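You operate a simulated robot arm through the tools that you are given. There is no shell and no other tool. Be economical: measure what you need, move in short steps, check, and stop when the job is done.

The job below is to be done with a simulated robot arm. You get a single attempt, and the scene is never put back.

Task
Take the yellow slug and put it on top of the spares box on the white shelf.
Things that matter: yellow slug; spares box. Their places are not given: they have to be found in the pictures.

The check looks at the end state, three seconds after you hand in, the way a careful person would. Anything else that was tipped, shoved, dropped, spilled or broken makes it a failure.

Robot
A 6-joint arm with a two-finger parallel gripper, fixed in place. Base frame: the origin is at the foot of the arm, x ahead of it, y to its left, z up; the work surface is at about z = 0. Units: mm, degrees, N and s.
With the tool pointing down near the work surface it reaches from about 140 to 580 mm from the base axis. Its first joint turns from -66.0 to 66.0 degrees. Payload 2.1 kg.
The TCP is the grasp point between the finger pads, 30 mm short of the fingertips. In the tool frame z runs along the fingers and y along their closing line. The gripper opens to 94 mm. The fingers are 28 mm wide and 10 mm thick; the gripper's body (50 by 96 mm) begins 55 mm behind the TCP.
Orientation is told as [roll, pitch, yaw] about the base's x, y, z axes, in that order, counted from this pose: with the fingers straight down and closing along the base's y, the tool's x points along the base's -x, its y along +y and its z along -z.

Tools
- The arm moves only by the tool step_arm. Its argument "series" is a list of rows, each a list of 7 numbers: the shift along the tool's x, y, z in units of 40 mm (1.0 is 40 mm), then the turn, a rotation vector about the tool's x, y, z in units of 6 degrees (1.0 is 6 degrees), then the gripper command, from -1 (shut) to 1 (fully open), values between in proportion. In form: [[tx, ty, tz, rx, ry, rz, gripper], ...]. A call has 1 to 12 rows; each row shifts and turns the commanded pose from where the row before left it, along the tool's axes as they then stand. A call with a number of a shift or a turn outside -1 to 1 is refused whole. A row lasts 0.2 s, in which the tool goes at most 50 mm and 8.6 degrees; a call with a longer step from one row to the next is refused whole, and so is a gripper value outside its range. Where a pose cannot be reached the arm comes as near as it can. A force on the tool above 40 N (or 10 N above the force at the start of the call, whichever is more), or a blocked arm, ends the call early, and 0.2 s more pass. Each finger travels about 72 mm/s and halts on what it meets, pressing with about 31 N; the grip force reading is that of the motor and also rises with nothing between the fingers. The clock runs only during rows and for 0.2 s after the last one: add rows that do not move to give the fingers time. The reply holds the time, the measured pose of the TCP, the force on the tool along the base axes, the opening and the grip force, in the units named above and with some noise, and new pictures: "views" is both (left out), scene, wrist or none.
- Cameras (640 x 400 px; columns grow to the right, rows downward): "scene" is fixed at [55.4, -374.9, 502.3]; the picture's right is [0.79, -0.62, 0.00], its down [-0.29, -0.37, -0.88] and it looks along [0.55, 0.69, -0.47] (base axes); focal length 306 px, centre (320, 200). "wrist" rides on the gripper at [-37, 0, -58] in the tool frame; the picture's right is [0.00, -1.00, 0.00], its down [0.97, 0.00, -0.24] and it looks along [0.24, 0.00, 0.97] (tool axes); focal length 218 px, centre (320, 200).
- point_at(camera, pixels): for up to 12 pixels [column, row] of the newest picture of that camera ("zoom" is the newest enlarged one), the place [x, y, z] in the base frame of the surface seen there, good to about 2 mm, but the place of the scene camera against the robot may be out by one fixed shift of up to 12 mm in any direction. It takes no simulated time.
- close_up(camera, box): a new picture of the part [left, top, right, bottom] of that camera's present view, enlarged. It takes no simulated time.
- close_job(): hands the job in; it is judged then, once.

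Keep the steps short. Do not move on a guess: measure, check each grasp and each placing, and mend mistakes. In all there are 60 turns and 120 pictures (those below and enlarged ones count). Leave the gripper open and the arm clear of the work at the hand-in unless told otherwise, and finish with a single line.

The tools are called after "Emit:" by a JSON object that holds its "method" and its "body". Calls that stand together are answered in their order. step_arm: Moves the arm, as the interface text tells. Its arguments: {"type":"object","properties":{"series":{"type":"array","items":{"type":"array","items":{"type":"number"}}},"views":{"type":"string","enum":["both","scene","wrist","none"]}},"required":["series"]} The other tools are called the same way: point_at (camera, pixels) gives the place of the surface under pixels of a picture; close_up (camera, box) takes an enlarged picture of a part of a camera's view; close_job () hands the job in.

At the start:

```text
clock: 0.0
ee_pos: [298.6, -42.1, 378.6]
orientation: [0.2, -0.2, 0.1]
ft_force: [0.3, -0.1, -0.1]
opening: 93.9
finger_force: 0.1
```

scene: 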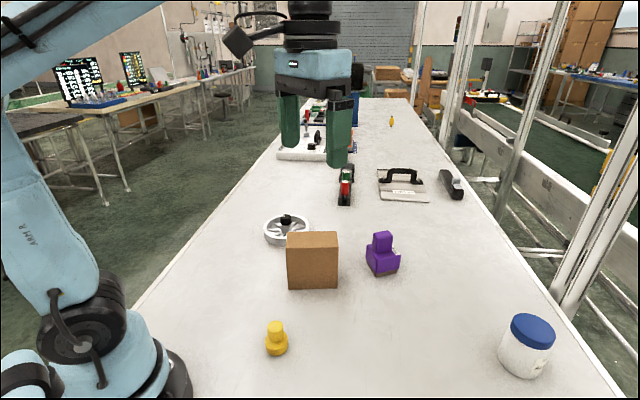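
wrist: 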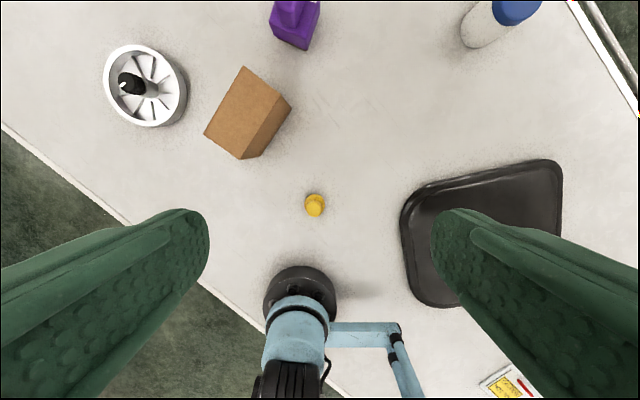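

I see a yellow knobbed piece near (277,340) in the scene and a white thing near (315,145). I'll enlarge both areas to identify the slug, the shelf and the spares box.

Emit:
{"method": "close_up", "body": {"camera": "scene", "box": [260, 80, 480, 220]}}

Emit:
{"method": "close_up", "body": {"camera": "scene", "box": [220, 200, 440, 370]}}

Emit:
{"method": "point_at", "body": {"camera": "scene", "pixels": [[276, 325], [277, 346], [277, 353], [312, 234], [312, 262], [295, 155], [391, 120], [318, 140], [345, 190], [382, 240], [268, 350], [287, 348]]}}

Emit:
{"method": "point_at", "body": {"camera": "wrist", "pixels": [[315, 203], [315, 212], [244, 110], [270, 130], [243, 68], [291, 104], [240, 158], [204, 133], [480, 230], [295, 20], [145, 85], [300, 200]]}}

```text
2.86 times, centred on (370, 150) of scene
```

zoom: 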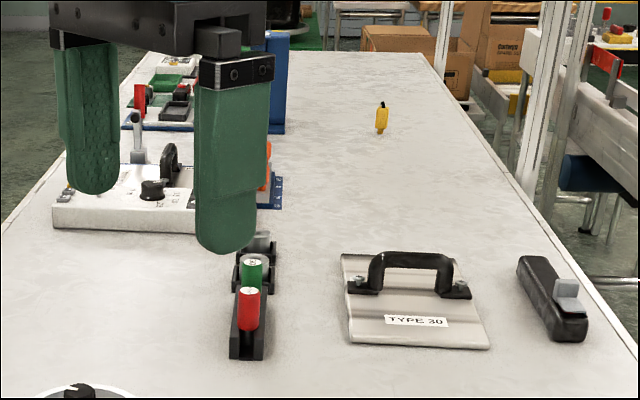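

```text
2.35 times, centred on (330, 285) of scene
```

zoom: 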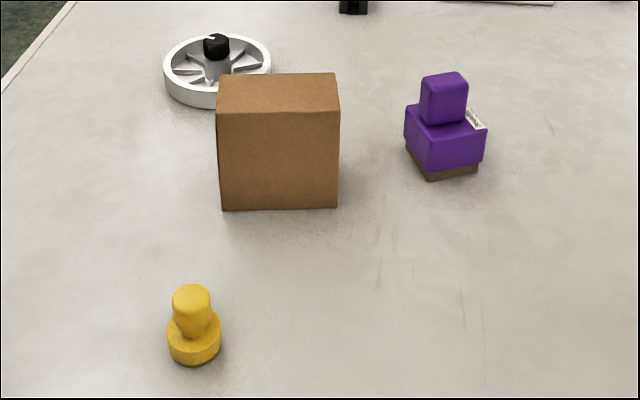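

```text
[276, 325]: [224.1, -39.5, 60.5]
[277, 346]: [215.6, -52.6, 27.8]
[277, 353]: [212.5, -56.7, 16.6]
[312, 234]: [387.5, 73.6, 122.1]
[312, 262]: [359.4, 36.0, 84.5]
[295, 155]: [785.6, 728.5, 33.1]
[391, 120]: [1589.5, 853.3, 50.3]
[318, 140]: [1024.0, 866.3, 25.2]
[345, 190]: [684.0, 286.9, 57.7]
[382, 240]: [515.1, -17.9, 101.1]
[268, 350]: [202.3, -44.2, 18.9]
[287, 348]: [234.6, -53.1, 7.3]
```

```text
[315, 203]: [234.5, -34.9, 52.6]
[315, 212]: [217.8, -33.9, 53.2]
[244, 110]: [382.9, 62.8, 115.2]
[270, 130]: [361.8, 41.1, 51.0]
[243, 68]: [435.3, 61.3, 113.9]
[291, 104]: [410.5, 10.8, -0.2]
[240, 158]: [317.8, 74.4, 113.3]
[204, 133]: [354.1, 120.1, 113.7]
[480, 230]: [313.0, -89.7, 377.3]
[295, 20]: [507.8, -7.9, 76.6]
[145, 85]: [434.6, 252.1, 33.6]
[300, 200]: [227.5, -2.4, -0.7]
```

The yellow slug is clear, at about (226,-34), top about 53 mm high. I don't yet see a white shelf: the cardboard box seems to stand on the bench. I'll check the wrist view's details before looking round.

Emit:
{"method": "close_up", "body": {"camera": "wrist", "box": [400, 250, 640, 400]}}

Emit:
{"method": "close_up", "body": {"camera": "wrist", "box": [180, 40, 380, 230]}}

Emit:
{"method": "point_at", "body": {"camera": "wrist", "pixels": [[510, 383], [530, 190], [420, 180], [555, 165], [550, 225], [425, 295], [490, 20], [515, 10], [240, 200], [265, 157], [500, 340], [600, 60]]}}

```text
2.67 times, centred on (520, 325) of wrist
```

zoom: 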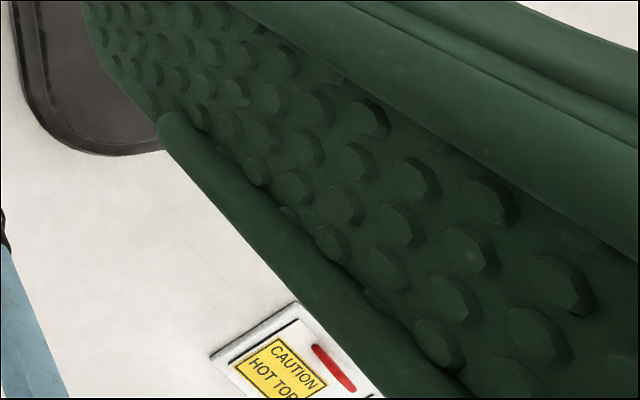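

```text
2.11 times, centred on (280, 135) of wrist
```

zoom: 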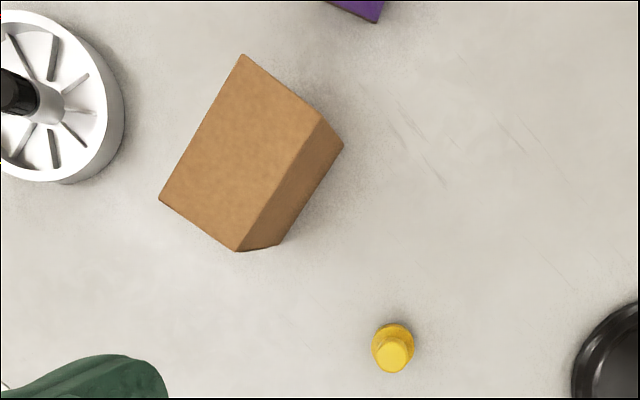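

```text
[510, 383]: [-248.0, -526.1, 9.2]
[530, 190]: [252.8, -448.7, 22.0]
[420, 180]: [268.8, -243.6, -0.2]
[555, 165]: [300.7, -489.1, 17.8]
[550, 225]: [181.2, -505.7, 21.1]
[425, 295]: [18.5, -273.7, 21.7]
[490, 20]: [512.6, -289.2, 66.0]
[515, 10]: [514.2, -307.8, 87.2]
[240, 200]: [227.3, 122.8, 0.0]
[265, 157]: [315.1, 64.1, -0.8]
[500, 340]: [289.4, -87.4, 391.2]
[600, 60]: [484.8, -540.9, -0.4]
```

The white shelf isn't in view yet; the fingers hide both sides. I'll tilt the tool about 40° toward the right (-y) in place, well clear of everything, and look.

Emit:
{"method": "step_arm", "body": {"series": [[0, 0, 0, 1, 0, 0, 1], [0, 0, 0, 1, 0, 0, 1], [0, 0, 0, 1, 0, 0, 1], [0, 0, 0, 1, 0, 0, 1], [0, 0, 0, 1, 0, 0, 1], [0, 0, 0, 1, 0, 0, 1], [0, 0, 0, 1, 0, 0, 1], [0, 0, 0, 0, 0, 0, 1]], "views": "wrist"}}

```text
clock: 1.8
ee_pos: [299.5, -41.6, 379.9]
orientation: [-42.0, -0.2, 0.1]
ft_force: [0.6, 0.1, 0.3]
opening: 94.2
finger_force: 0.0
```

wrist: 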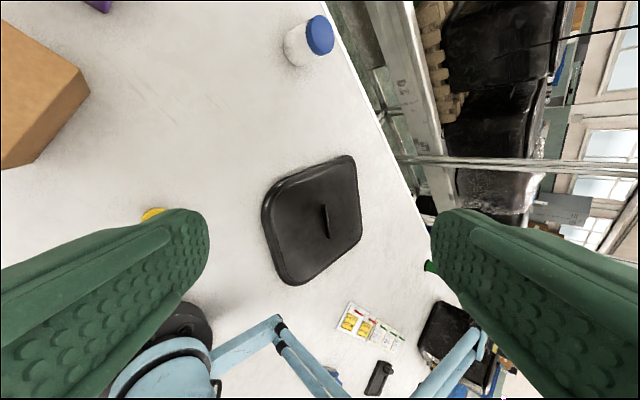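

On the right there is only a black lid, labels and a jar, and no shelf. Next I tilt to the left by the same amount.

Emit:
{"method": "step_arm", "body": {"series": [[0, 0, 0, -1, 0, 0, 1], [0, 0, 0, -1, 0, 0, 1], [0, 0, 0, -1, 0, 0, 1], [0, 0, 0, -1, 0, 0, 1], [0, 0, 0, -1, 0, 0, 1], [0, 0, 0, -1, 0, 0, 1], [0, 0, 0, -1, 0, 0, 1]], "views": "none"}}

Emit:
{"method": "step_arm", "body": {"series": [[0, 0, 0, -1, 0, 0, 1], [0, 0, 0, -1, 0, 0, 1], [0, 0, 0, -1, 0, 0, 1], [0, 0, 0, -1, 0, 0, 1], [0, 0, 0, -1, 0, 0, 1], [0, 0, 0, -1, 0, 0, 1], [0, 0, 0, -1, 0, 0, 1], [0, 0, 0, 0, 0, 0, 1]], "views": "both"}}

```text
clock: 3.4
ee_pos: [299.0, -43.5, 378.5]
orientation: [0.2, -0.1, 0.1]
ft_force: [0.4, -1.1, -0.6]
opening: 93.8
finger_force: 0.0
```

```text
clock: 5.2
ee_pos: [298.6, -43.0, 377.8]
orientation: [42.2, -0.3, 0.1]
ft_force: [0.1, -0.1, -0.1]
opening: 94.2
finger_force: 0.0
```

scene: 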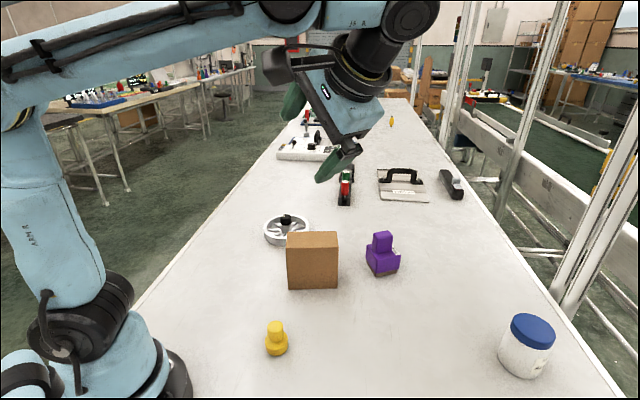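
wrist: 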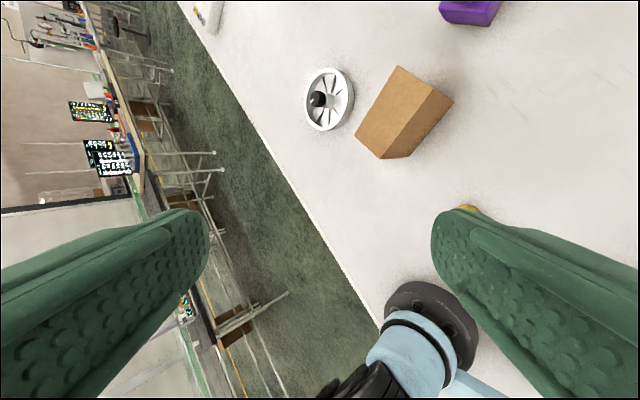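

No shelf on the left either. I'll zoom in on the purple piece, which bears a label, and the brown box for writing, and look at the far bench with the arm out of the way.

Emit:
{"method": "close_up", "body": {"camera": "scene", "box": [350, 220, 420, 285]}}

Emit:
{"method": "close_up", "body": {"camera": "scene", "box": [255, 205, 365, 300]}}

Emit:
{"method": "close_up", "body": {"camera": "scene", "box": [260, 90, 480, 210]}}

Emit:
{"method": "step_arm", "body": {"series": [[0, 0, 0, 1, 0, 0, 1], [0, 0, 0, 1, 0, 0, 1], [0, 0, 0, 1, 0, 0, 1], [0, 0, 0, 1, 0, 0, 1], [0, 0, 0, 1, 0, 0, 1], [0, 0, 0, 1, 0, 0, 1], [0, 0, 0, 1, 0, 0, 1], [0, 0, 0, 0, -1, 0, 1], [0, 0, 0, 0, -1, 0, 1], [0, 0, 0, 0, -1, 0, 1], [0, 0, 0, 0, -1, 0, 1], [0, 0, 0, 0, -1, 0, 1]], "views": "wrist"}}

```text
6.15 times, centred on (385, 252) of scene
```

zoom: 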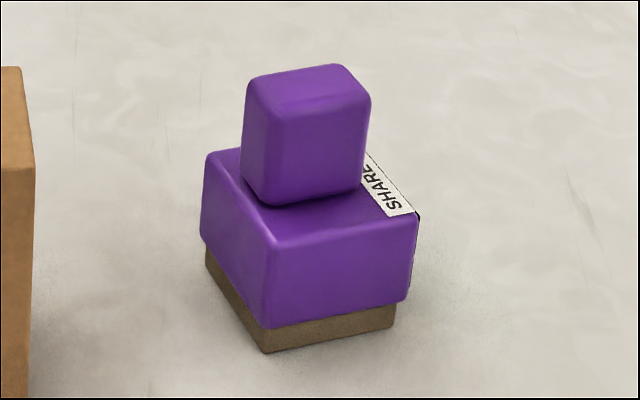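

```text
4.21 times, centred on (310, 252) of scene
```

zoom: 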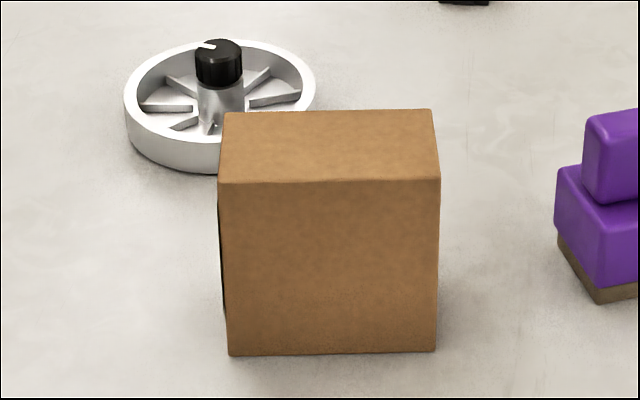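

```text
2.91 times, centred on (370, 150) of scene
```

zoom: 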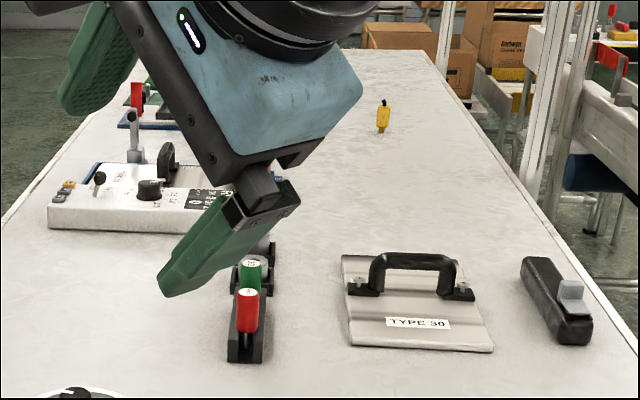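

```text
clock: 7.8
ee_pos: [299.2, -43.0, 379.3]
orientation: [0.2, -30.2, 0.0]
ft_force: [0.1, -0.2, 0.5]
opening: 94.2
finger_force: 0.0
```

wrist: 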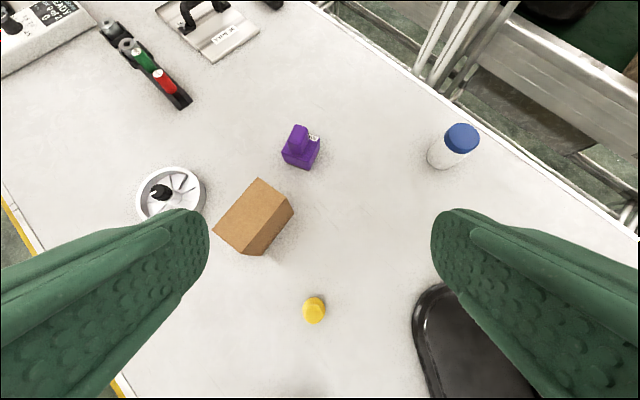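

The brown box shows a dark edge on its side facing the base (zoom pixel (220,260)), so that hidden face may be open. I'll move up and left of the box at a safe height to view that side.

Emit:
{"method": "step_arm", "body": {"series": [[0.49, 0.79, 0.44, 0, 0, 0, 1], [0.49, 0.79, 0.44, 0, 0, 0, 1], [0.49, 0.79, 0.44, 0, 0, 0, 1], [0.49, 0.79, 0.44, 0, 0, 0, 1], [0.49, 0.79, 0.44, 0, 0, 0, 1], [0.49, 0.79, 0.44, 0, 0, 0, 1], [0, 0, 0, 0, -1, 0, 1], [0, 0, 0, 0, -1, 0, 1], [0, 0, 0, 0, -1, 0, 1], [0, 0, 0, 0, 0, 0, 1]], "views": "both"}}

```text
clock: 10.0
ee_pos: [250.9, 147.8, 229.0]
orientation: [0.2, -48.2, 0.0]
ft_force: [-0.3, -0.1, 0.6]
opening: 94.1
finger_force: 0.1
```

scene: 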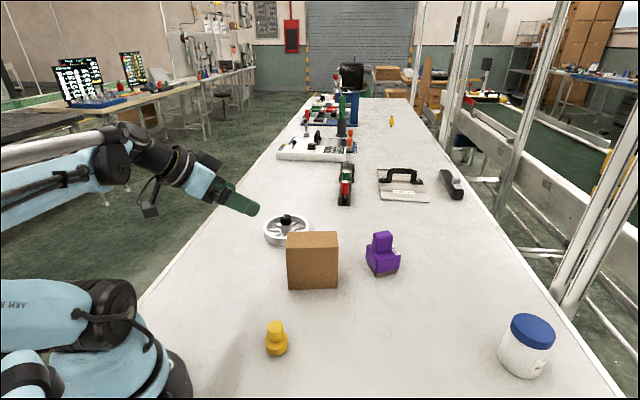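
wrist: 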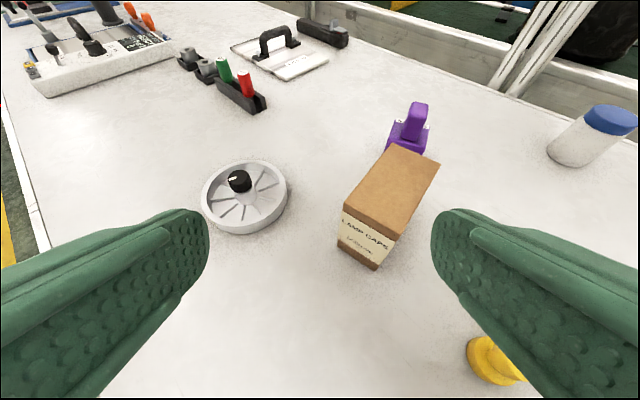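

The brown box carries a label like "LAMP CAPS". I'll read it properly, and look at the purple item from here.

Emit:
{"method": "close_up", "body": {"camera": "wrist", "box": [325, 195, 405, 275]}}

Emit:
{"method": "close_up", "body": {"camera": "wrist", "box": [370, 90, 450, 160]}}

Emit:
{"method": "close_up", "body": {"camera": "scene", "box": [380, 235, 405, 255]}}

Emit:
{"method": "close_up", "body": {"camera": "wrist", "box": [0, 0, 360, 120]}}

```text
5.00 times, centred on (365, 235) of wrist
```

zoom: 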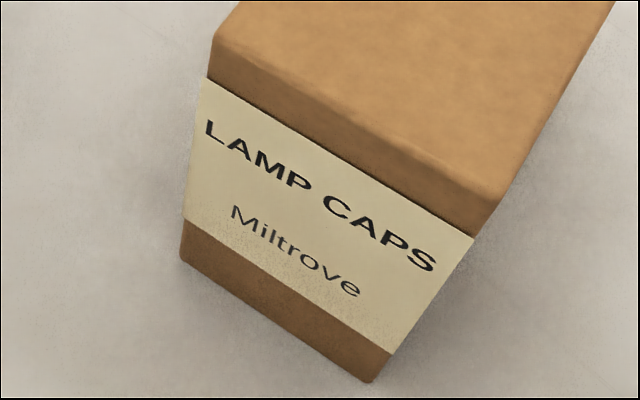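

```text
5.71 times, centred on (410, 125) of wrist
```

zoom: 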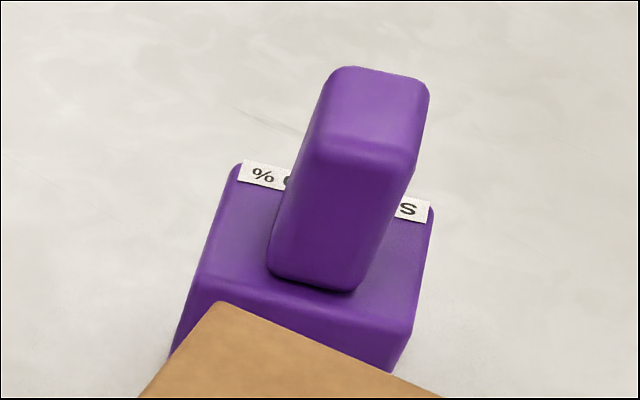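

```text
16.00 times, centred on (392, 245) of scene
```

zoom: 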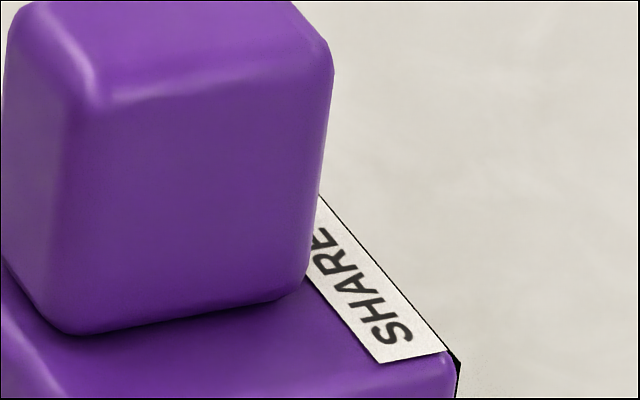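

```text
1.78 times, centred on (180, 60) of wrist
```

zoom: 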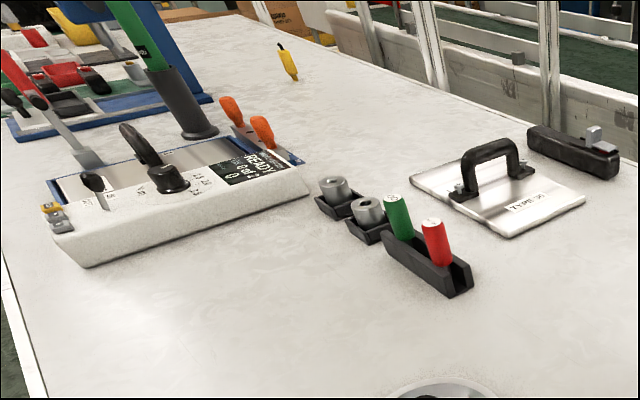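

The brown box reads "LAMP CAPS, Miltrove" and the purple one carries "SHARE…/%", so neither is shown to be the spares box. There may be a shelf I haven't seen on the right side, hidden by the fingers. I'll straighten up, rise, and go right with the fingers shut to look there.

Emit:
{"method": "step_arm", "body": {"series": [[0, 0, 0, 0, 1, 0, 1], [0, 0, 0, 0, 1, 0, 1], [0, 0, 0, 0, 1, 0, 1], [0, 0, 0, 0, 1, 0, 1], [0, 0, 0, 0, 1, 0, 1], [0, 0, 0, 0, 1, 0, 1], [0, 0, 0, 0, 1, 0, 1], [0, 0, 0, 0, 1, 0, 1], [0, 0, -1, 0, 0, 0, 0], [0, 0, -1, 0, 0, 0, -1], [0, 0, -1, 0, 0, 0, -1]], "views": "none"}}

Emit:
{"method": "step_arm", "body": {"series": [[0, -1, 0, 0, 0, 0, -1], [0, -1, 0, 0, 0, 0, -1], [0, -1, 0, 0, 0, 0, -1], [0, -1, 0, 0, 0, 0, -1], [0, -1, 0, 0, 0, 0, -1], [0, -1, 0, 0, 0, 0, -1], [0, -0.5, 0, 1, 0, 0, -1], [0, 0, 0, 1, 0, 0, -1], [0, 0, 0, 1, 0, 0, -1], [0, 0, 0, 1, 0, 0, -1], [0, 0, 0, 1, 0, 0, -1], [0, 0, 0, 1, 0, 0, -1]], "views": "wrist"}}

```text
clock: 12.4
ee_pos: [249.7, 143.8, 350.3]
orientation: [0.2, -0.1, 0.0]
ft_force: [-0.3, -0.2, 1.2]
opening: 0.0
finger_force: 15.0
```

```text
clock: 15.0
ee_pos: [250.0, -112.0, 350.0]
orientation: [-36.0, -0.2, 0.0]
ft_force: [-0.5, 1.2, -0.9]
opening: 0.0
finger_force: 30.6
```

wrist: 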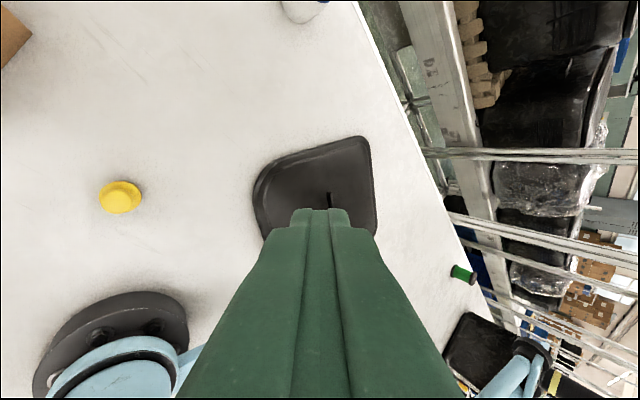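

Still no shelf on the right. Next I look back toward the base from beyond the brown box. This shows the box's two unseen faces, the purple label, and the area beside and behind the base. I first untilt, then travel at z=350, well over everything.

Emit:
{"method": "step_arm", "body": {"series": [[0, 0, 0, -1, 0, 0, -1], [0, 0, 0, -1, 0, 0, -1], [0, 0, 0, -1, 0, 0, -1], [0, 0, 0, -1, 0, 0, -1], [0, 0, 0, -1, 0, 0, -1], [0, 0, 0, -1, 0, 0, -1], [-0.8, 0.8, 0, 0, 0, 0, -1], [-0.8, 0.8, 0, 0, 0, 0, -1], [-0.8, 0.8, 0, 0, 0, 0, -1], [-0.8, 0.8, 0, 0, 0, 0, -1], [-0.8, 0.8, 0, 0, 0, 0, -1], [-0.8, 0.8, 0, 0, 0, 0, -1]], "views": "none"}}

Emit:
{"method": "step_arm", "body": {"series": [[0, 0, 0, 0, 1, 0, -1], [0, 0, 0, 0, 1, 0, -1], [0, 0, 0, 0, 1, 0, -1], [0, 0, 0, 0, 1, 0, -1], [0, 0, 0, 0, 1, 0, -1], [0, 0, 0, 0, 1, 0, -1], [0, 0, 0, 0, 1, 0, -1], [0, 0, 0, 0, 0, 0, -1]], "views": "both"}}

```text
clock: 17.6
ee_pos: [441.2, 82.4, 344.2]
orientation: [0.1, -0.2, 0.0]
ft_force: [-0.4, 1.1, -0.4]
opening: 0.2
finger_force: 30.7
```

```text
clock: 19.4
ee_pos: [410.7, 76.6, 331.8]
orientation: [0.3, 25.4, 0.2]
ft_force: [-0.1, 0.5, -0.5]
opening: 0.0
finger_force: 31.3
out of reach, approached as far as the arm can: row 2, 3, 5, 6, 7
```

scene: 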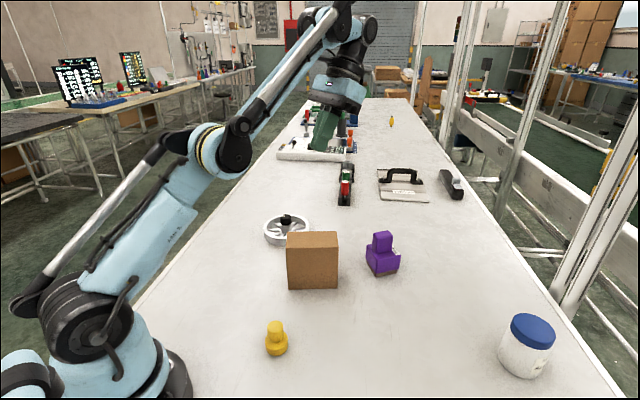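
wrist: 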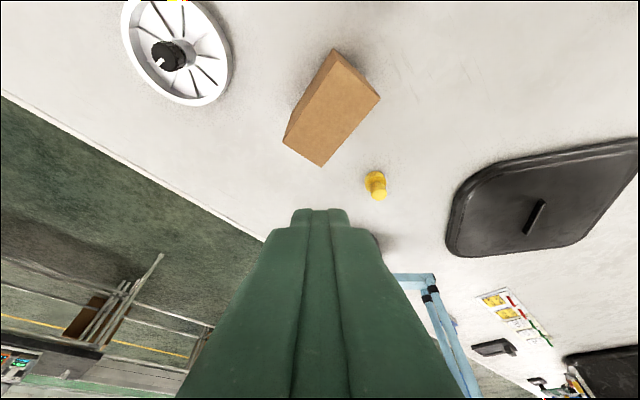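

No shelf is anywhere in reach, and the far end of the brown box is plain. One face of the box, the one turned to +y, is still unseen, so I'll straighten up, move left over it, and tilt right to read it.

Emit:
{"method": "step_arm", "body": {"series": [[0, 0, 0, 0, -1, 0, -1], [0, 0, 0, 0, -1, 0, -1], [0, 0, 0, 0, -1, 0, -1], [0, 0, 0, 0, -1, 0, -1], [0, 0, 0, 0, -1, 0, -1], [0, 0, 0, 0, -1, 0, -1], [0, 0, 0, 0, -1, 0, -1], [0, 0, 0, 0, 0, 0, -1]], "views": "none"}}

Emit:
{"method": "step_arm", "body": {"series": [[0.5, 0.8, 0.3, 0, 0, 0, -1], [0.5, 0.8, 0.3, 0, 0, 0, -1], [0.5, 0.8, 0.3, 0, 0, 0, -1], [0.5, 0.8, 0.3, 0, 0, 0, 0], [0, 0.8, 0.3, 0, 0, 0, 1], [0, 0, 0, 1, 0, 0, 1], [0, 0, 0, 1, 0, 0, 1], [0, 0, 0, 1, 0, 0, 1], [0, 0, 0, 1, 0, 0, 1], [0, 0, 0, 1, 0, 0, 1], [0, 0, 0, 1, 0, 0, 1], [0, 0, 0, 0, 0, 0, 1]], "views": "wrist"}}

```text
clock: 21.2
ee_pos: [411.8, 76.0, 330.2]
orientation: [0.2, -16.7, -0.1]
ft_force: [-0.2, 0.2, 0.3]
opening: 0.0
finger_force: 30.9
```

```text
clock: 23.8
ee_pos: [351.0, 237.6, 251.3]
orientation: [-35.8, -16.5, -0.2]
ft_force: [-0.2, 0.7, 0.1]
opening: 93.6
finger_force: 0.1
```

wrist: 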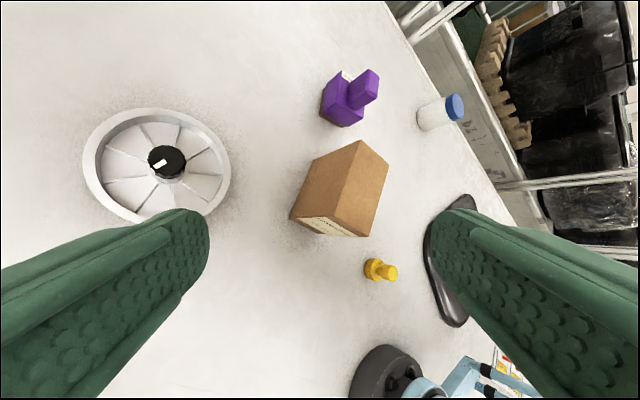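

All faces are now checked. The brown "LAMP CAPS" carton is the only box in reach, and it stands on the white surface, so it must be the spares box that is meant. I'll note that the label differs. Next I level the tool (undo 36° roll, then 16.7° pitch) and go above the slug at z≈250.

Emit:
{"method": "step_arm", "body": {"series": [[0, 0, 0, -1, 0, 0, 1], [0, 0, 0, -1, 0, 0, 1], [0, 0, 0, -1, 0, 0, 1], [0, 0, 0, -1, 0, 0, 1], [0, 0, 0, -1, 0, 0, 1], [0, 0, 0, -1, 0, 0, 1], [0, 0, 0, 0, 0.93, 0, 1], [0, 0, 0, 0, 0.93, 0, 1], [0, 0, 0, 0, 0.92, 0, 1], [0, 0, 0, 0, 0, 0, 1]], "views": "none"}}

Emit:
{"method": "step_arm", "body": {"series": [[0.39, -0.85, 0, 0, 0, 0, 1], [0.39, -0.85, 0, 0, 0, 0, 1], [0.39, -0.85, 0, 0, 0, 0, 1], [0.39, -0.85, 0, 0, 0, 0, 1], [0.39, -0.85, 0, 0, 0, 0, 1], [0.39, -0.85, 0, 0, 0, 0, 1], [0.39, -0.85, 0, 0, 0, 0, 1], [0.39, -0.85, 0, 0, 0, 0, 1], [0, 0, 0, 0, 0, 0, 1]], "views": "both"}}

```text
clock: 26.0
ee_pos: [352.0, 236.7, 252.6]
orientation: [0.3, 0.3, 0.0]
ft_force: [0.2, 1.3, 0.3]
opening: 94.0
finger_force: 0.1
```

```text
clock: 28.0
ee_pos: [227.3, -36.5, 251.2]
orientation: [0.2, 0.2, 0.0]
ft_force: [0.4, 0.1, -0.2]
opening: 93.9
finger_force: 0.1
```

scene: 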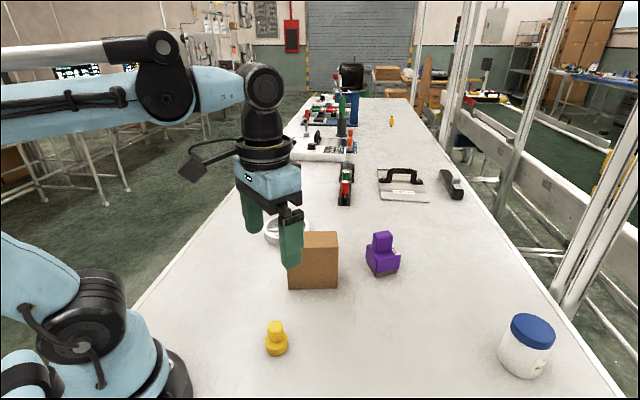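
wrist: 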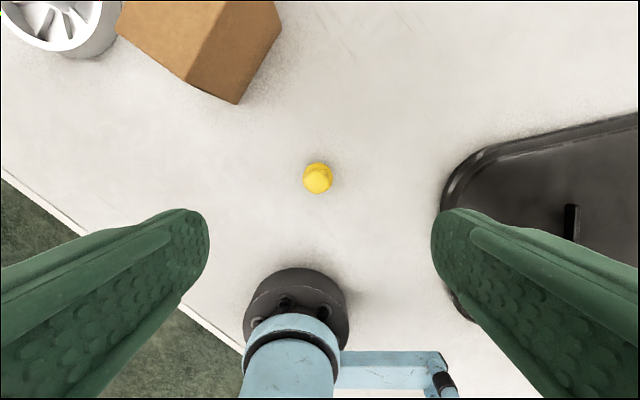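

The slug is at (317,178) in the wrist view and the black lid's left edge is near (450,200). I'll measure slug, lid edge, box top corners and scene close-up of the slug profile.

Emit:
{"method": "close_up", "body": {"camera": "wrist", "box": [285, 150, 350, 205]}}

Emit:
{"method": "point_at", "body": {"camera": "wrist", "pixels": [[317, 178], [317, 190], [317, 174], [306, 184], [329, 184], [317, 165], [304, 172], [331, 172], [445, 190], [460, 165], [183, 80], [237, 103]]}}

Emit:
{"method": "close_up", "body": {"camera": "scene", "box": [245, 310, 309, 365]}}

Emit:
{"method": "point_at", "body": {"camera": "zoom", "pixels": [[310, 125], [310, 200], [310, 260], [310, 330], [310, 380], [230, 290], [400, 290], [270, 180], [360, 180]]}}

```text
7.27 times, centred on (318, 178) of wrist
```

zoom: 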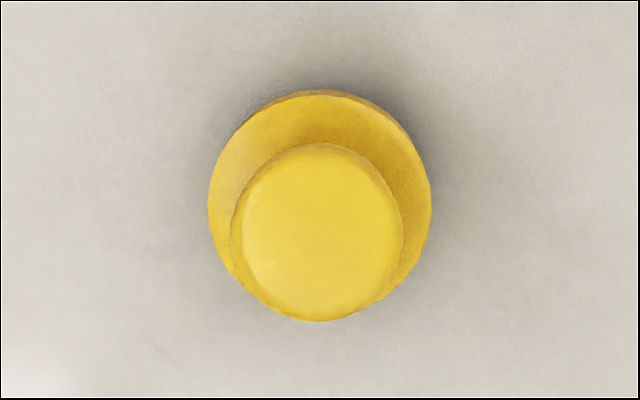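

```text
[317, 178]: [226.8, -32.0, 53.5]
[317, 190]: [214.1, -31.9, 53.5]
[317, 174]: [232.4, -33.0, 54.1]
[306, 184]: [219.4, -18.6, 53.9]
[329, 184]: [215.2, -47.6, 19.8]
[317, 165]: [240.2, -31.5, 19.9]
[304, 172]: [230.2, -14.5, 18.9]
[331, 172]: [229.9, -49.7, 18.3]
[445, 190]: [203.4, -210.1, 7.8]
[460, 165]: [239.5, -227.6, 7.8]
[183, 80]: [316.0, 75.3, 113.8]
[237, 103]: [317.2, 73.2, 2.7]
```

```text
7.27 times, centred on (277, 338) of scene
```

zoom: 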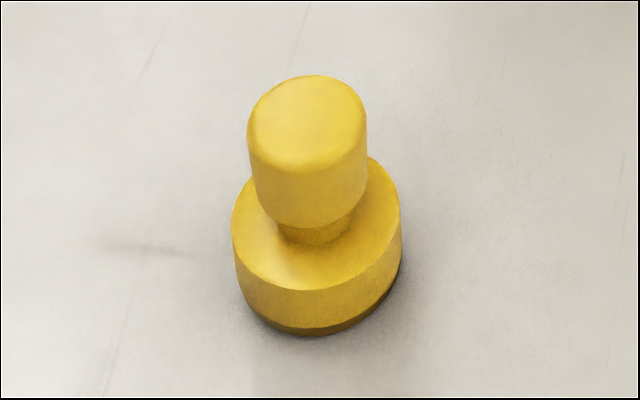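

```text
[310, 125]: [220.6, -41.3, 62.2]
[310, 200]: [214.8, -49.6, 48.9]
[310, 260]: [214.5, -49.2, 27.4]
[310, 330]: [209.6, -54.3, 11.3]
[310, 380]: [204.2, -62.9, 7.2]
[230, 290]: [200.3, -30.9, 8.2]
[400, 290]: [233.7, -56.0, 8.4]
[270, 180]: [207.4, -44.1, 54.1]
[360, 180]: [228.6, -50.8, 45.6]
```

Slug: base disc 36 mm across up to z=20, knob about 28 mm across up to z=54, axis at about (222,-32). Lid is 110 mm away from the fingers, so clear. I'll shift over the axis and lower to z≈110, then check.

Emit:
{"method": "step_arm", "body": {"series": [[0.13, 0.11, 0.5, 0, 0, 0, 1], [0, 0, 0.8, 0, 0, 0, 1], [0, 0, 0.8, 0, 0, 0, 1], [0, 0, 0.8, 0, 0, 0, 1], [0, 0, 0.6, 0, 0, 0, 1], [0, 0, 0, 0, 0, 0, 1]], "views": "both"}}

```text
clock: 29.4
ee_pos: [224.2, -29.1, 110.0]
orientation: [0.2, 0.2, -0.1]
ft_force: [-0.2, 0.1, -0.3]
opening: 94.0
finger_force: 0.0
```

scene: 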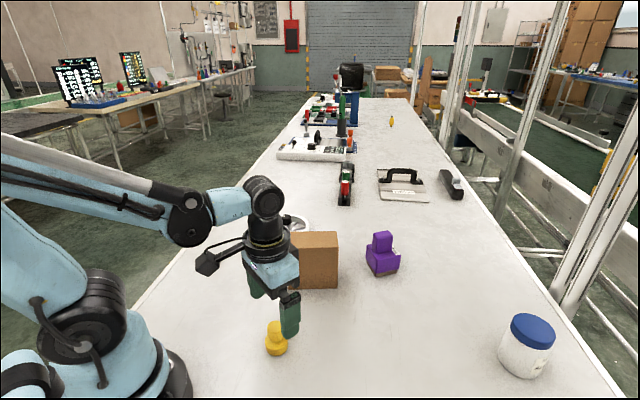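
wrist: 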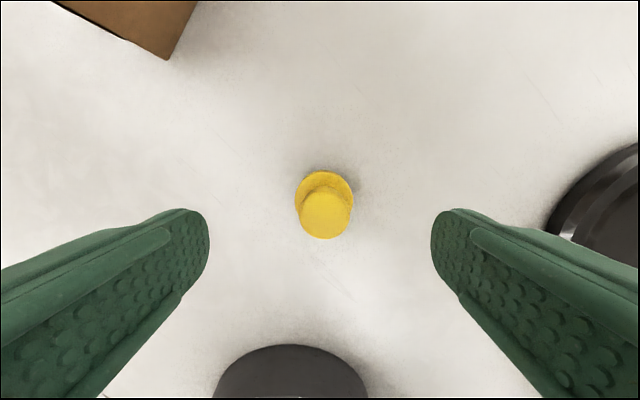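

I'm at (224,-29,110). The knob centre shows at (325,213), and I'll measure its top edges to confirm the axis.

Emit:
{"method": "point_at", "body": {"camera": "wrist", "pixels": [[325, 213], [303, 213], [348, 213], [325, 193], [325, 235]]}}

```text
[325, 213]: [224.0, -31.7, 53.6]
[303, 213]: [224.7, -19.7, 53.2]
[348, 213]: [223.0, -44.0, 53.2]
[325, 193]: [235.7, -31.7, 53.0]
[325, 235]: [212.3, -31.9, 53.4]
```

The axis is at (224,-31.8). I shift 2.7 mm right and go down 56 mm to z≈54, keeping the tips just above the base disc.

Emit:
{"method": "step_arm", "body": {"series": [[0, -0.07, 0.5, 0, 0, 0, 1], [0, 0, 0.5, 0, 0, 0, 1], [0, 0, 0.4, 0, 0, 0, 1], [0, 0, 0, 0, 0, 0, 1]], "views": "both"}}

```text
clock: 30.4
ee_pos: [223.0, -31.0, 54.4]
orientation: [0.3, 0.2, 0.0]
ft_force: [0.6, -0.1, 0.0]
opening: 93.9
finger_force: 0.1
```

scene: 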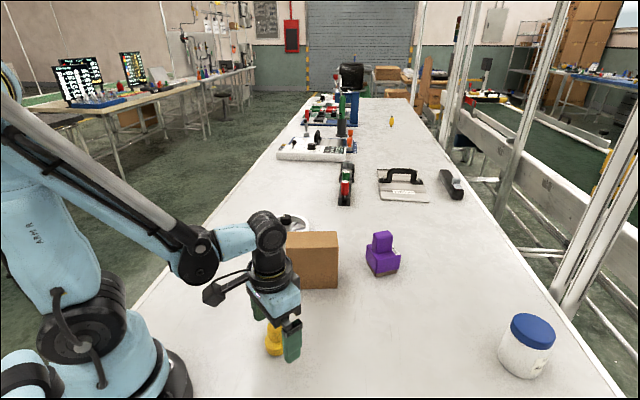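
wrist: 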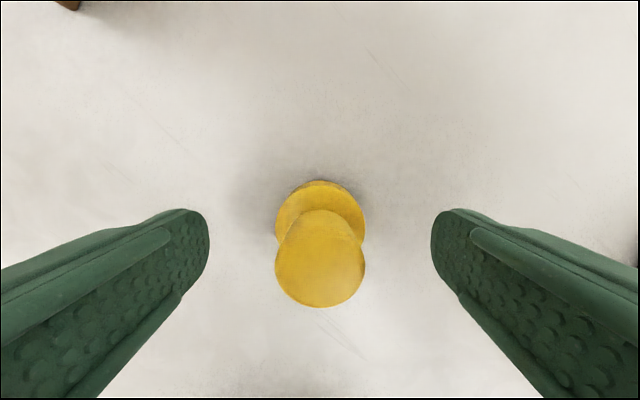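

The knob sits evenly between the fingers. I close the gripper on it.

Emit:
{"method": "step_arm", "body": {"series": [[0, 0, 0, 0, 0, 0, 0.3], [0, 0, 0, 0, 0, 0, -0.3], [0, 0, 0, 0, 0, 0, -1], [0, 0, 0, 0, 0, 0, -1], [0, 0, 0, 0, 0, 0, -1], [0, 0, 0, 0, 0, 0, -1]], "views": "both"}}

```text
clock: 31.8
ee_pos: [222.3, -31.7, 54.7]
orientation: [0.2, 0.2, 0.0]
ft_force: [0.2, -0.6, 0.0]
opening: 27.3
finger_force: 31.0
```

scene: 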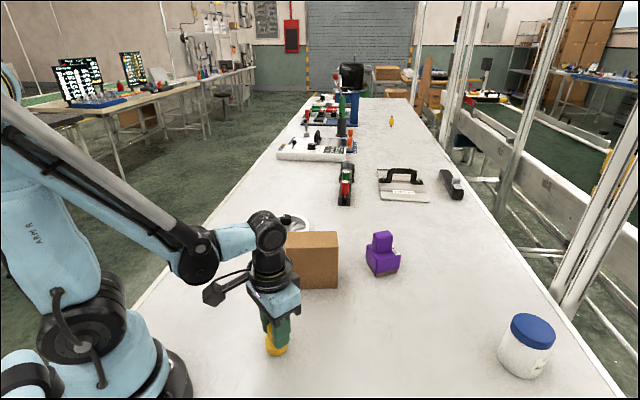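
wrist: 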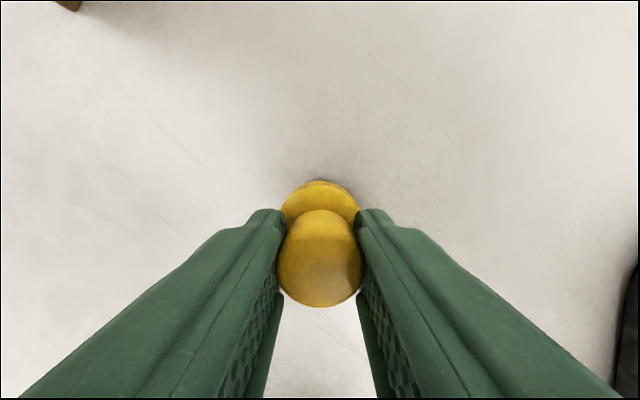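

The fingers stopped at 27.3 mm with 31 N, which means the knob is held. I lift straight up about 190 mm to z≈245.

Emit:
{"method": "step_arm", "body": {"series": [[0, 0, -0.4, 0, 0, 0, -1], [0, 0, -0.8, 0, 0, 0, -1], [0, 0, -0.9, 0, 0, 0, -1], [0, 0, -0.9, 0, 0, 0, -1], [0, 0, -0.9, 0, 0, 0, -1], [0, 0, -0.8, 0, 0, 0, -1], [0, 0, 0, 0, 0, 0, -1]], "views": "both"}}

```text
clock: 33.4
ee_pos: [221.6, -33.6, 245.1]
orientation: [0.1, 0.2, 0.0]
ft_force: [-0.1, 0.3, -1.6]
opening: 26.9
finger_force: 31.3
```

scene: 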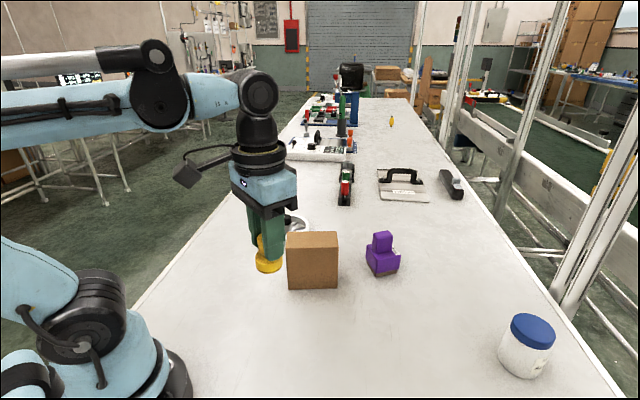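
wrist: 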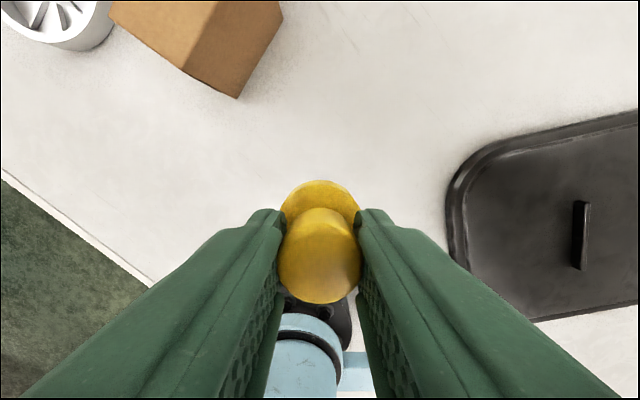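

The slug is held and hangs straight. I move part of the way, to about (320,60) at the same height, to measure the box top accurately by wrist.

Emit:
{"method": "step_arm", "body": {"series": [[-0.62, 0.58, 0, 0, 0, 0, -1], [-0.62, 0.58, 0, 0, 0, 0, -1], [-0.62, 0.58, 0, 0, 0, 0, -1], [-0.62, 0.58, 0, 0, 0, 0, -1], [0, 0, 0, 0, 0, 0, -1]], "views": "wrist"}}

```text
clock: 34.6
ee_pos: [321.3, 59.4, 241.9]
orientation: [0.2, 0.3, 0.1]
ft_force: [0.1, 0.1, -1.6]
opening: 27.2
finger_force: 30.4
```

wrist: 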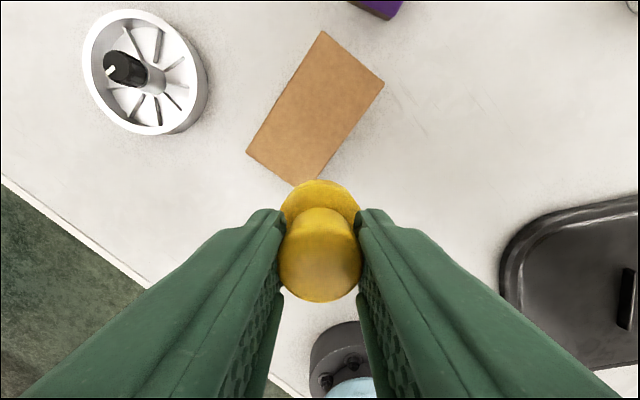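

I see the top face with corners near (323,32), (383,83) and (247,153). I'll measure those.

Emit:
{"method": "point_at", "body": {"camera": "wrist", "pixels": [[323, 33], [381, 83], [249, 152], [293, 184], [315, 108], [319, 182], [310, 170]]}}

```text
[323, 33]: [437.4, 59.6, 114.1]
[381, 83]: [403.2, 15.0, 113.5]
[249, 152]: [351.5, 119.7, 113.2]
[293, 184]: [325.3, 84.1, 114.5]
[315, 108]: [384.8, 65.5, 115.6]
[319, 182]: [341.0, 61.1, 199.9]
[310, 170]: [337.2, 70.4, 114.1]
```

The box top centre is (377,67) and its height is about 114 mm. The target TCP is (376,67.5), with contact near z≈168.5. I move over the centre, lower to about z=190 and check.

Emit:
{"method": "step_arm", "body": {"series": [[-0.46, 0.07, 0, 0, 0, 0, -1], [-0.46, 0.07, 0, 0, 0, 0, -1], [-0.45, 0.06, 0, 0, 0, 0, -1], [0, 0, 0.5, 0, 0, 0, -1], [0, 0, 0.5, 0, 0, 0, -1], [0, 0, 0.3, 0, 0, 0, -1], [0, 0, 0, 0, 0, 0, -1]], "views": "both"}}

```text
clock: 36.2
ee_pos: [377.4, 69.4, 188.5]
orientation: [0.2, 0.2, 0.0]
ft_force: [0.0, -0.4, -2.1]
opening: 27.0
finger_force: 30.9
```

scene: 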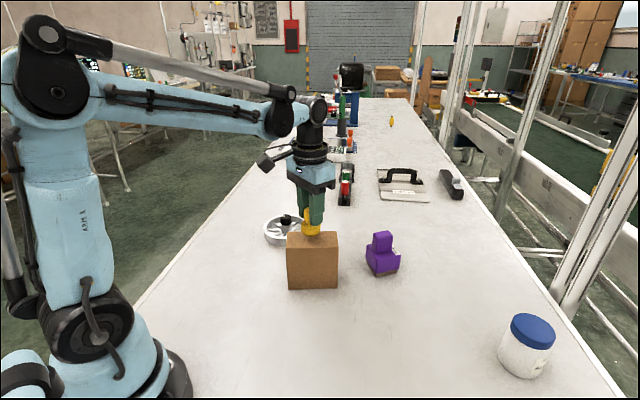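
wrist: 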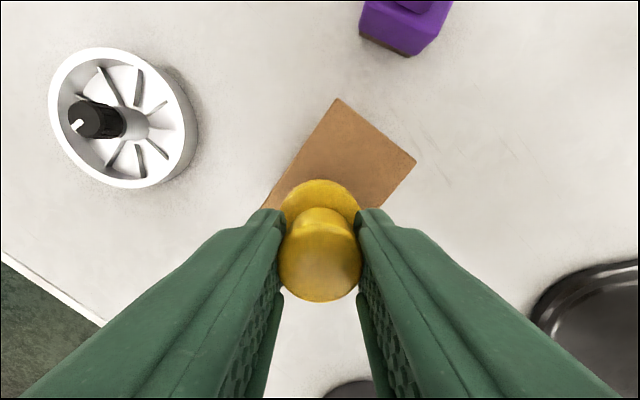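

I'm above the centre with about 20 mm to go. I lower 16 mm, then check the force.

Emit:
{"method": "step_arm", "body": {"series": [[0.02, -0.04, 0.2, 0, 0, 0, -1], [0, 0, 0.2, 0, 0, 0, -1], [0, 0, 0, 0, 0, 0, -1]], "views": "none"}}

Emit:
{"method": "step_arm", "body": {"series": [[0, 0, 0.04, 0, 0, 0, -1], [0, 0, 0, 0, 0, 0, -1]], "views": "scene"}}

Emit:
{"method": "close_up", "body": {"camera": "scene", "box": [270, 190, 360, 250]}}

```text
clock: 37.0
ee_pos: [375.5, 65.8, 174.0]
orientation: [0.2, 0.2, 0.1]
ft_force: [-0.2, 0.1, -1.7]
opening: 27.0
finger_force: 31.3
```

```text
clock: 37.6
ee_pos: [375.4, 66.4, 171.6]
orientation: [0.2, 0.2, 0.0]
ft_force: [0.1, 0.1, -2.6]
opening: 27.1
finger_force: 31.5
```

scene: 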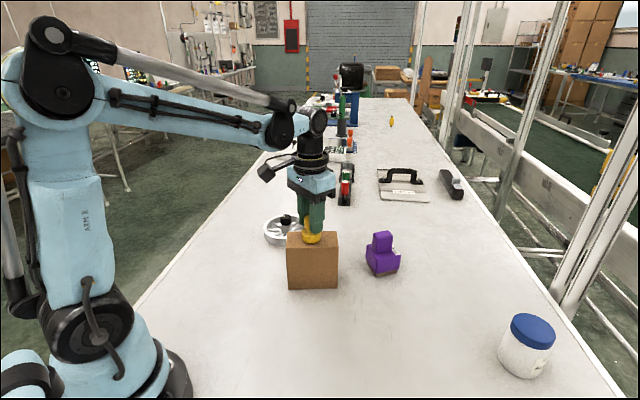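

```text
6.67 times, centred on (315, 220) of scene
```

zoom: 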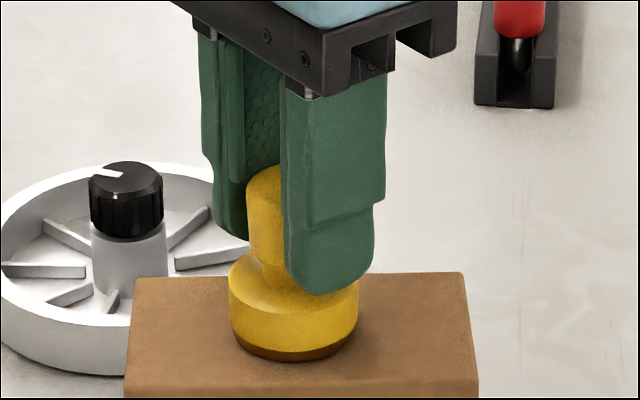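

Force is still just the slug's weight, and the slug is a few millimetres above the box at z=171.6. I lower in 1 mm steps, reading the force.

Emit:
{"method": "step_arm", "body": {"series": [[0, 0, 0.025, 0, 0, 0, -1], [0, 0, 0.025, 0, 0, 0, -1], [0, 0, 0, 0, 0, 0, -1]], "views": "none"}}

Emit:
{"method": "step_arm", "body": {"series": [[0, 0, 0.025, 0, 0, 0, -1], [0, 0, 0, 0, 0, 0, -1]], "views": "none"}}

```text
clock: 38.4
ee_pos: [376.1, 68.2, 171.6]
orientation: [0.3, 0.2, 0.0]
ft_force: [0.4, 4.0, 23.9]
opening: 27.2
finger_force: 31.6
```

```text
clock: 39.0
ee_pos: [374.1, 66.8, 170.2]
orientation: [0.2, 0.1, 0.0]
ft_force: [-0.8, 1.6, 22.5]
opening: 27.1
finger_force: 30.9
```

Contact is made: the force has risen to about +23 N. I ease up 1 mm to relieve the press and then open gradually.

Emit:
{"method": "step_arm", "body": {"series": [[0, 0, -0.025, 0, 0, 0, -1], [0, 0, 0, 0, 0, 0, -1]], "views": "none"}}

Emit:
{"method": "step_arm", "body": {"series": [[0, 0, 0, 0, 0, 0, -0.3], [0, 0, 0, 0, 0, 0, 0], [0, 0, 0, 0, 0, 0, 0.3], [0, 0, 0, 0, 0, 0, 0.6], [0, 0, 0, 0, 0, 0, 0.6]], "views": "both"}}

```text
clock: 39.6
ee_pos: [375.3, 65.4, 169.7]
orientation: [0.3, 0.2, 0.0]
ft_force: [0.3, -0.1, -2.3]
opening: 26.7
finger_force: 30.8
```

```text
clock: 40.8
ee_pos: [375.4, 66.2, 170.4]
orientation: [0.2, 0.1, 0.0]
ft_force: [-1.0, 0.7, -0.2]
opening: 75.5
finger_force: 0.1
```

scene: 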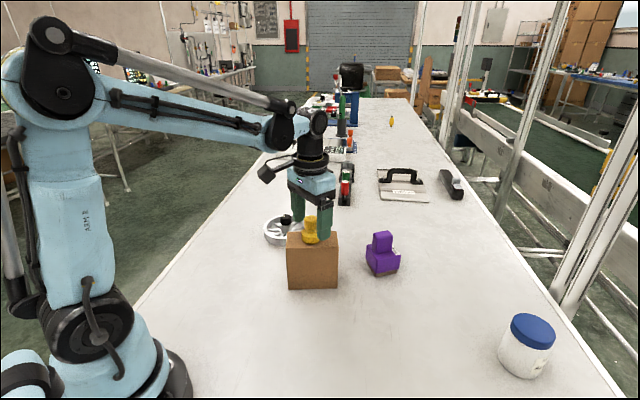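
wrist: 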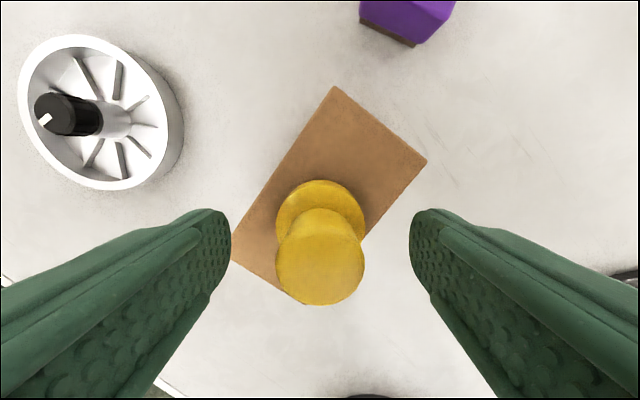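

The slug stands free on the box. I rise 160 mm straight up, fully opening, and check.

Emit:
{"method": "step_arm", "body": {"series": [[0, 0, -0.3, 0, 0, 0, 0.8], [0, 0, -0.7, 0, 0, 0, 1], [0, 0, -0.8, 0, 0, 0, 1], [0, 0, -0.8, 0, 0, 0, 1], [0, 0, -0.8, 0, 0, 0, 1], [0, 0, -0.6, 0, 0, 0, 1], [0.8, 0, 0, 0, 0, 0, 1], [0.8, 0, 0, 0, 0, 0, 1], [0, 0, 0, 0, 0, 0, 1]], "views": "both"}}

Emit:
{"method": "close_up", "body": {"camera": "scene", "box": [250, 195, 420, 300]}}

Emit:
{"method": "point_at", "body": {"camera": "scene", "pixels": [[310, 219], [311, 238], [312, 262]]}}

```text
clock: 42.8
ee_pos: [312.4, 65.4, 332.4]
orientation: [0.3, 0.2, -0.1]
ft_force: [-0.4, -0.1, 0.8]
opening: 93.8
finger_force: 0.1
```

scene: 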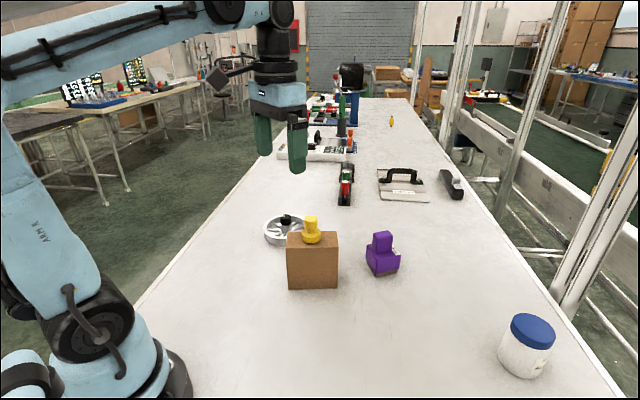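
wrist: 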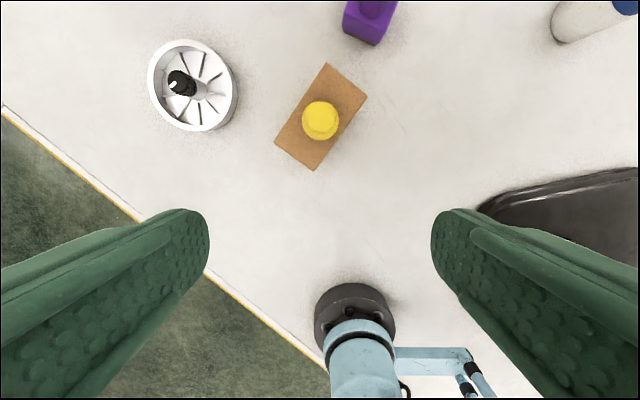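

```text
3.76 times, centred on (335, 248) of scene
```

zoom: 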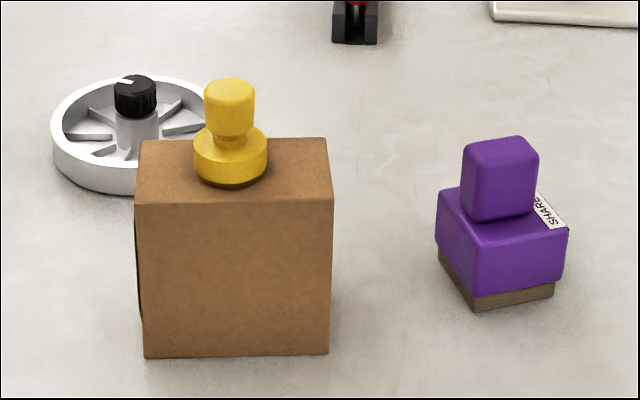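

```text
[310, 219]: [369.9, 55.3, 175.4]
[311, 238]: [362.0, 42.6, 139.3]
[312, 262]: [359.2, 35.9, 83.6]
```

The slug stands upright in the middle of the box top. The box and the other items haven't moved, the gripper is open and the arm is clear, so I hand in.

Emit:
{"method": "close_job", "body": {}}

```text
The job is handed in.
```

The yellow slug is standing upright on top of the brown carton and nothing else moved, but I couldn't confirm that carton is the spares box: its label says "LAMP CAPS, Miltrove", I saw no separate white shelf, and I chose it as the only box in reach, standing on the white bench.
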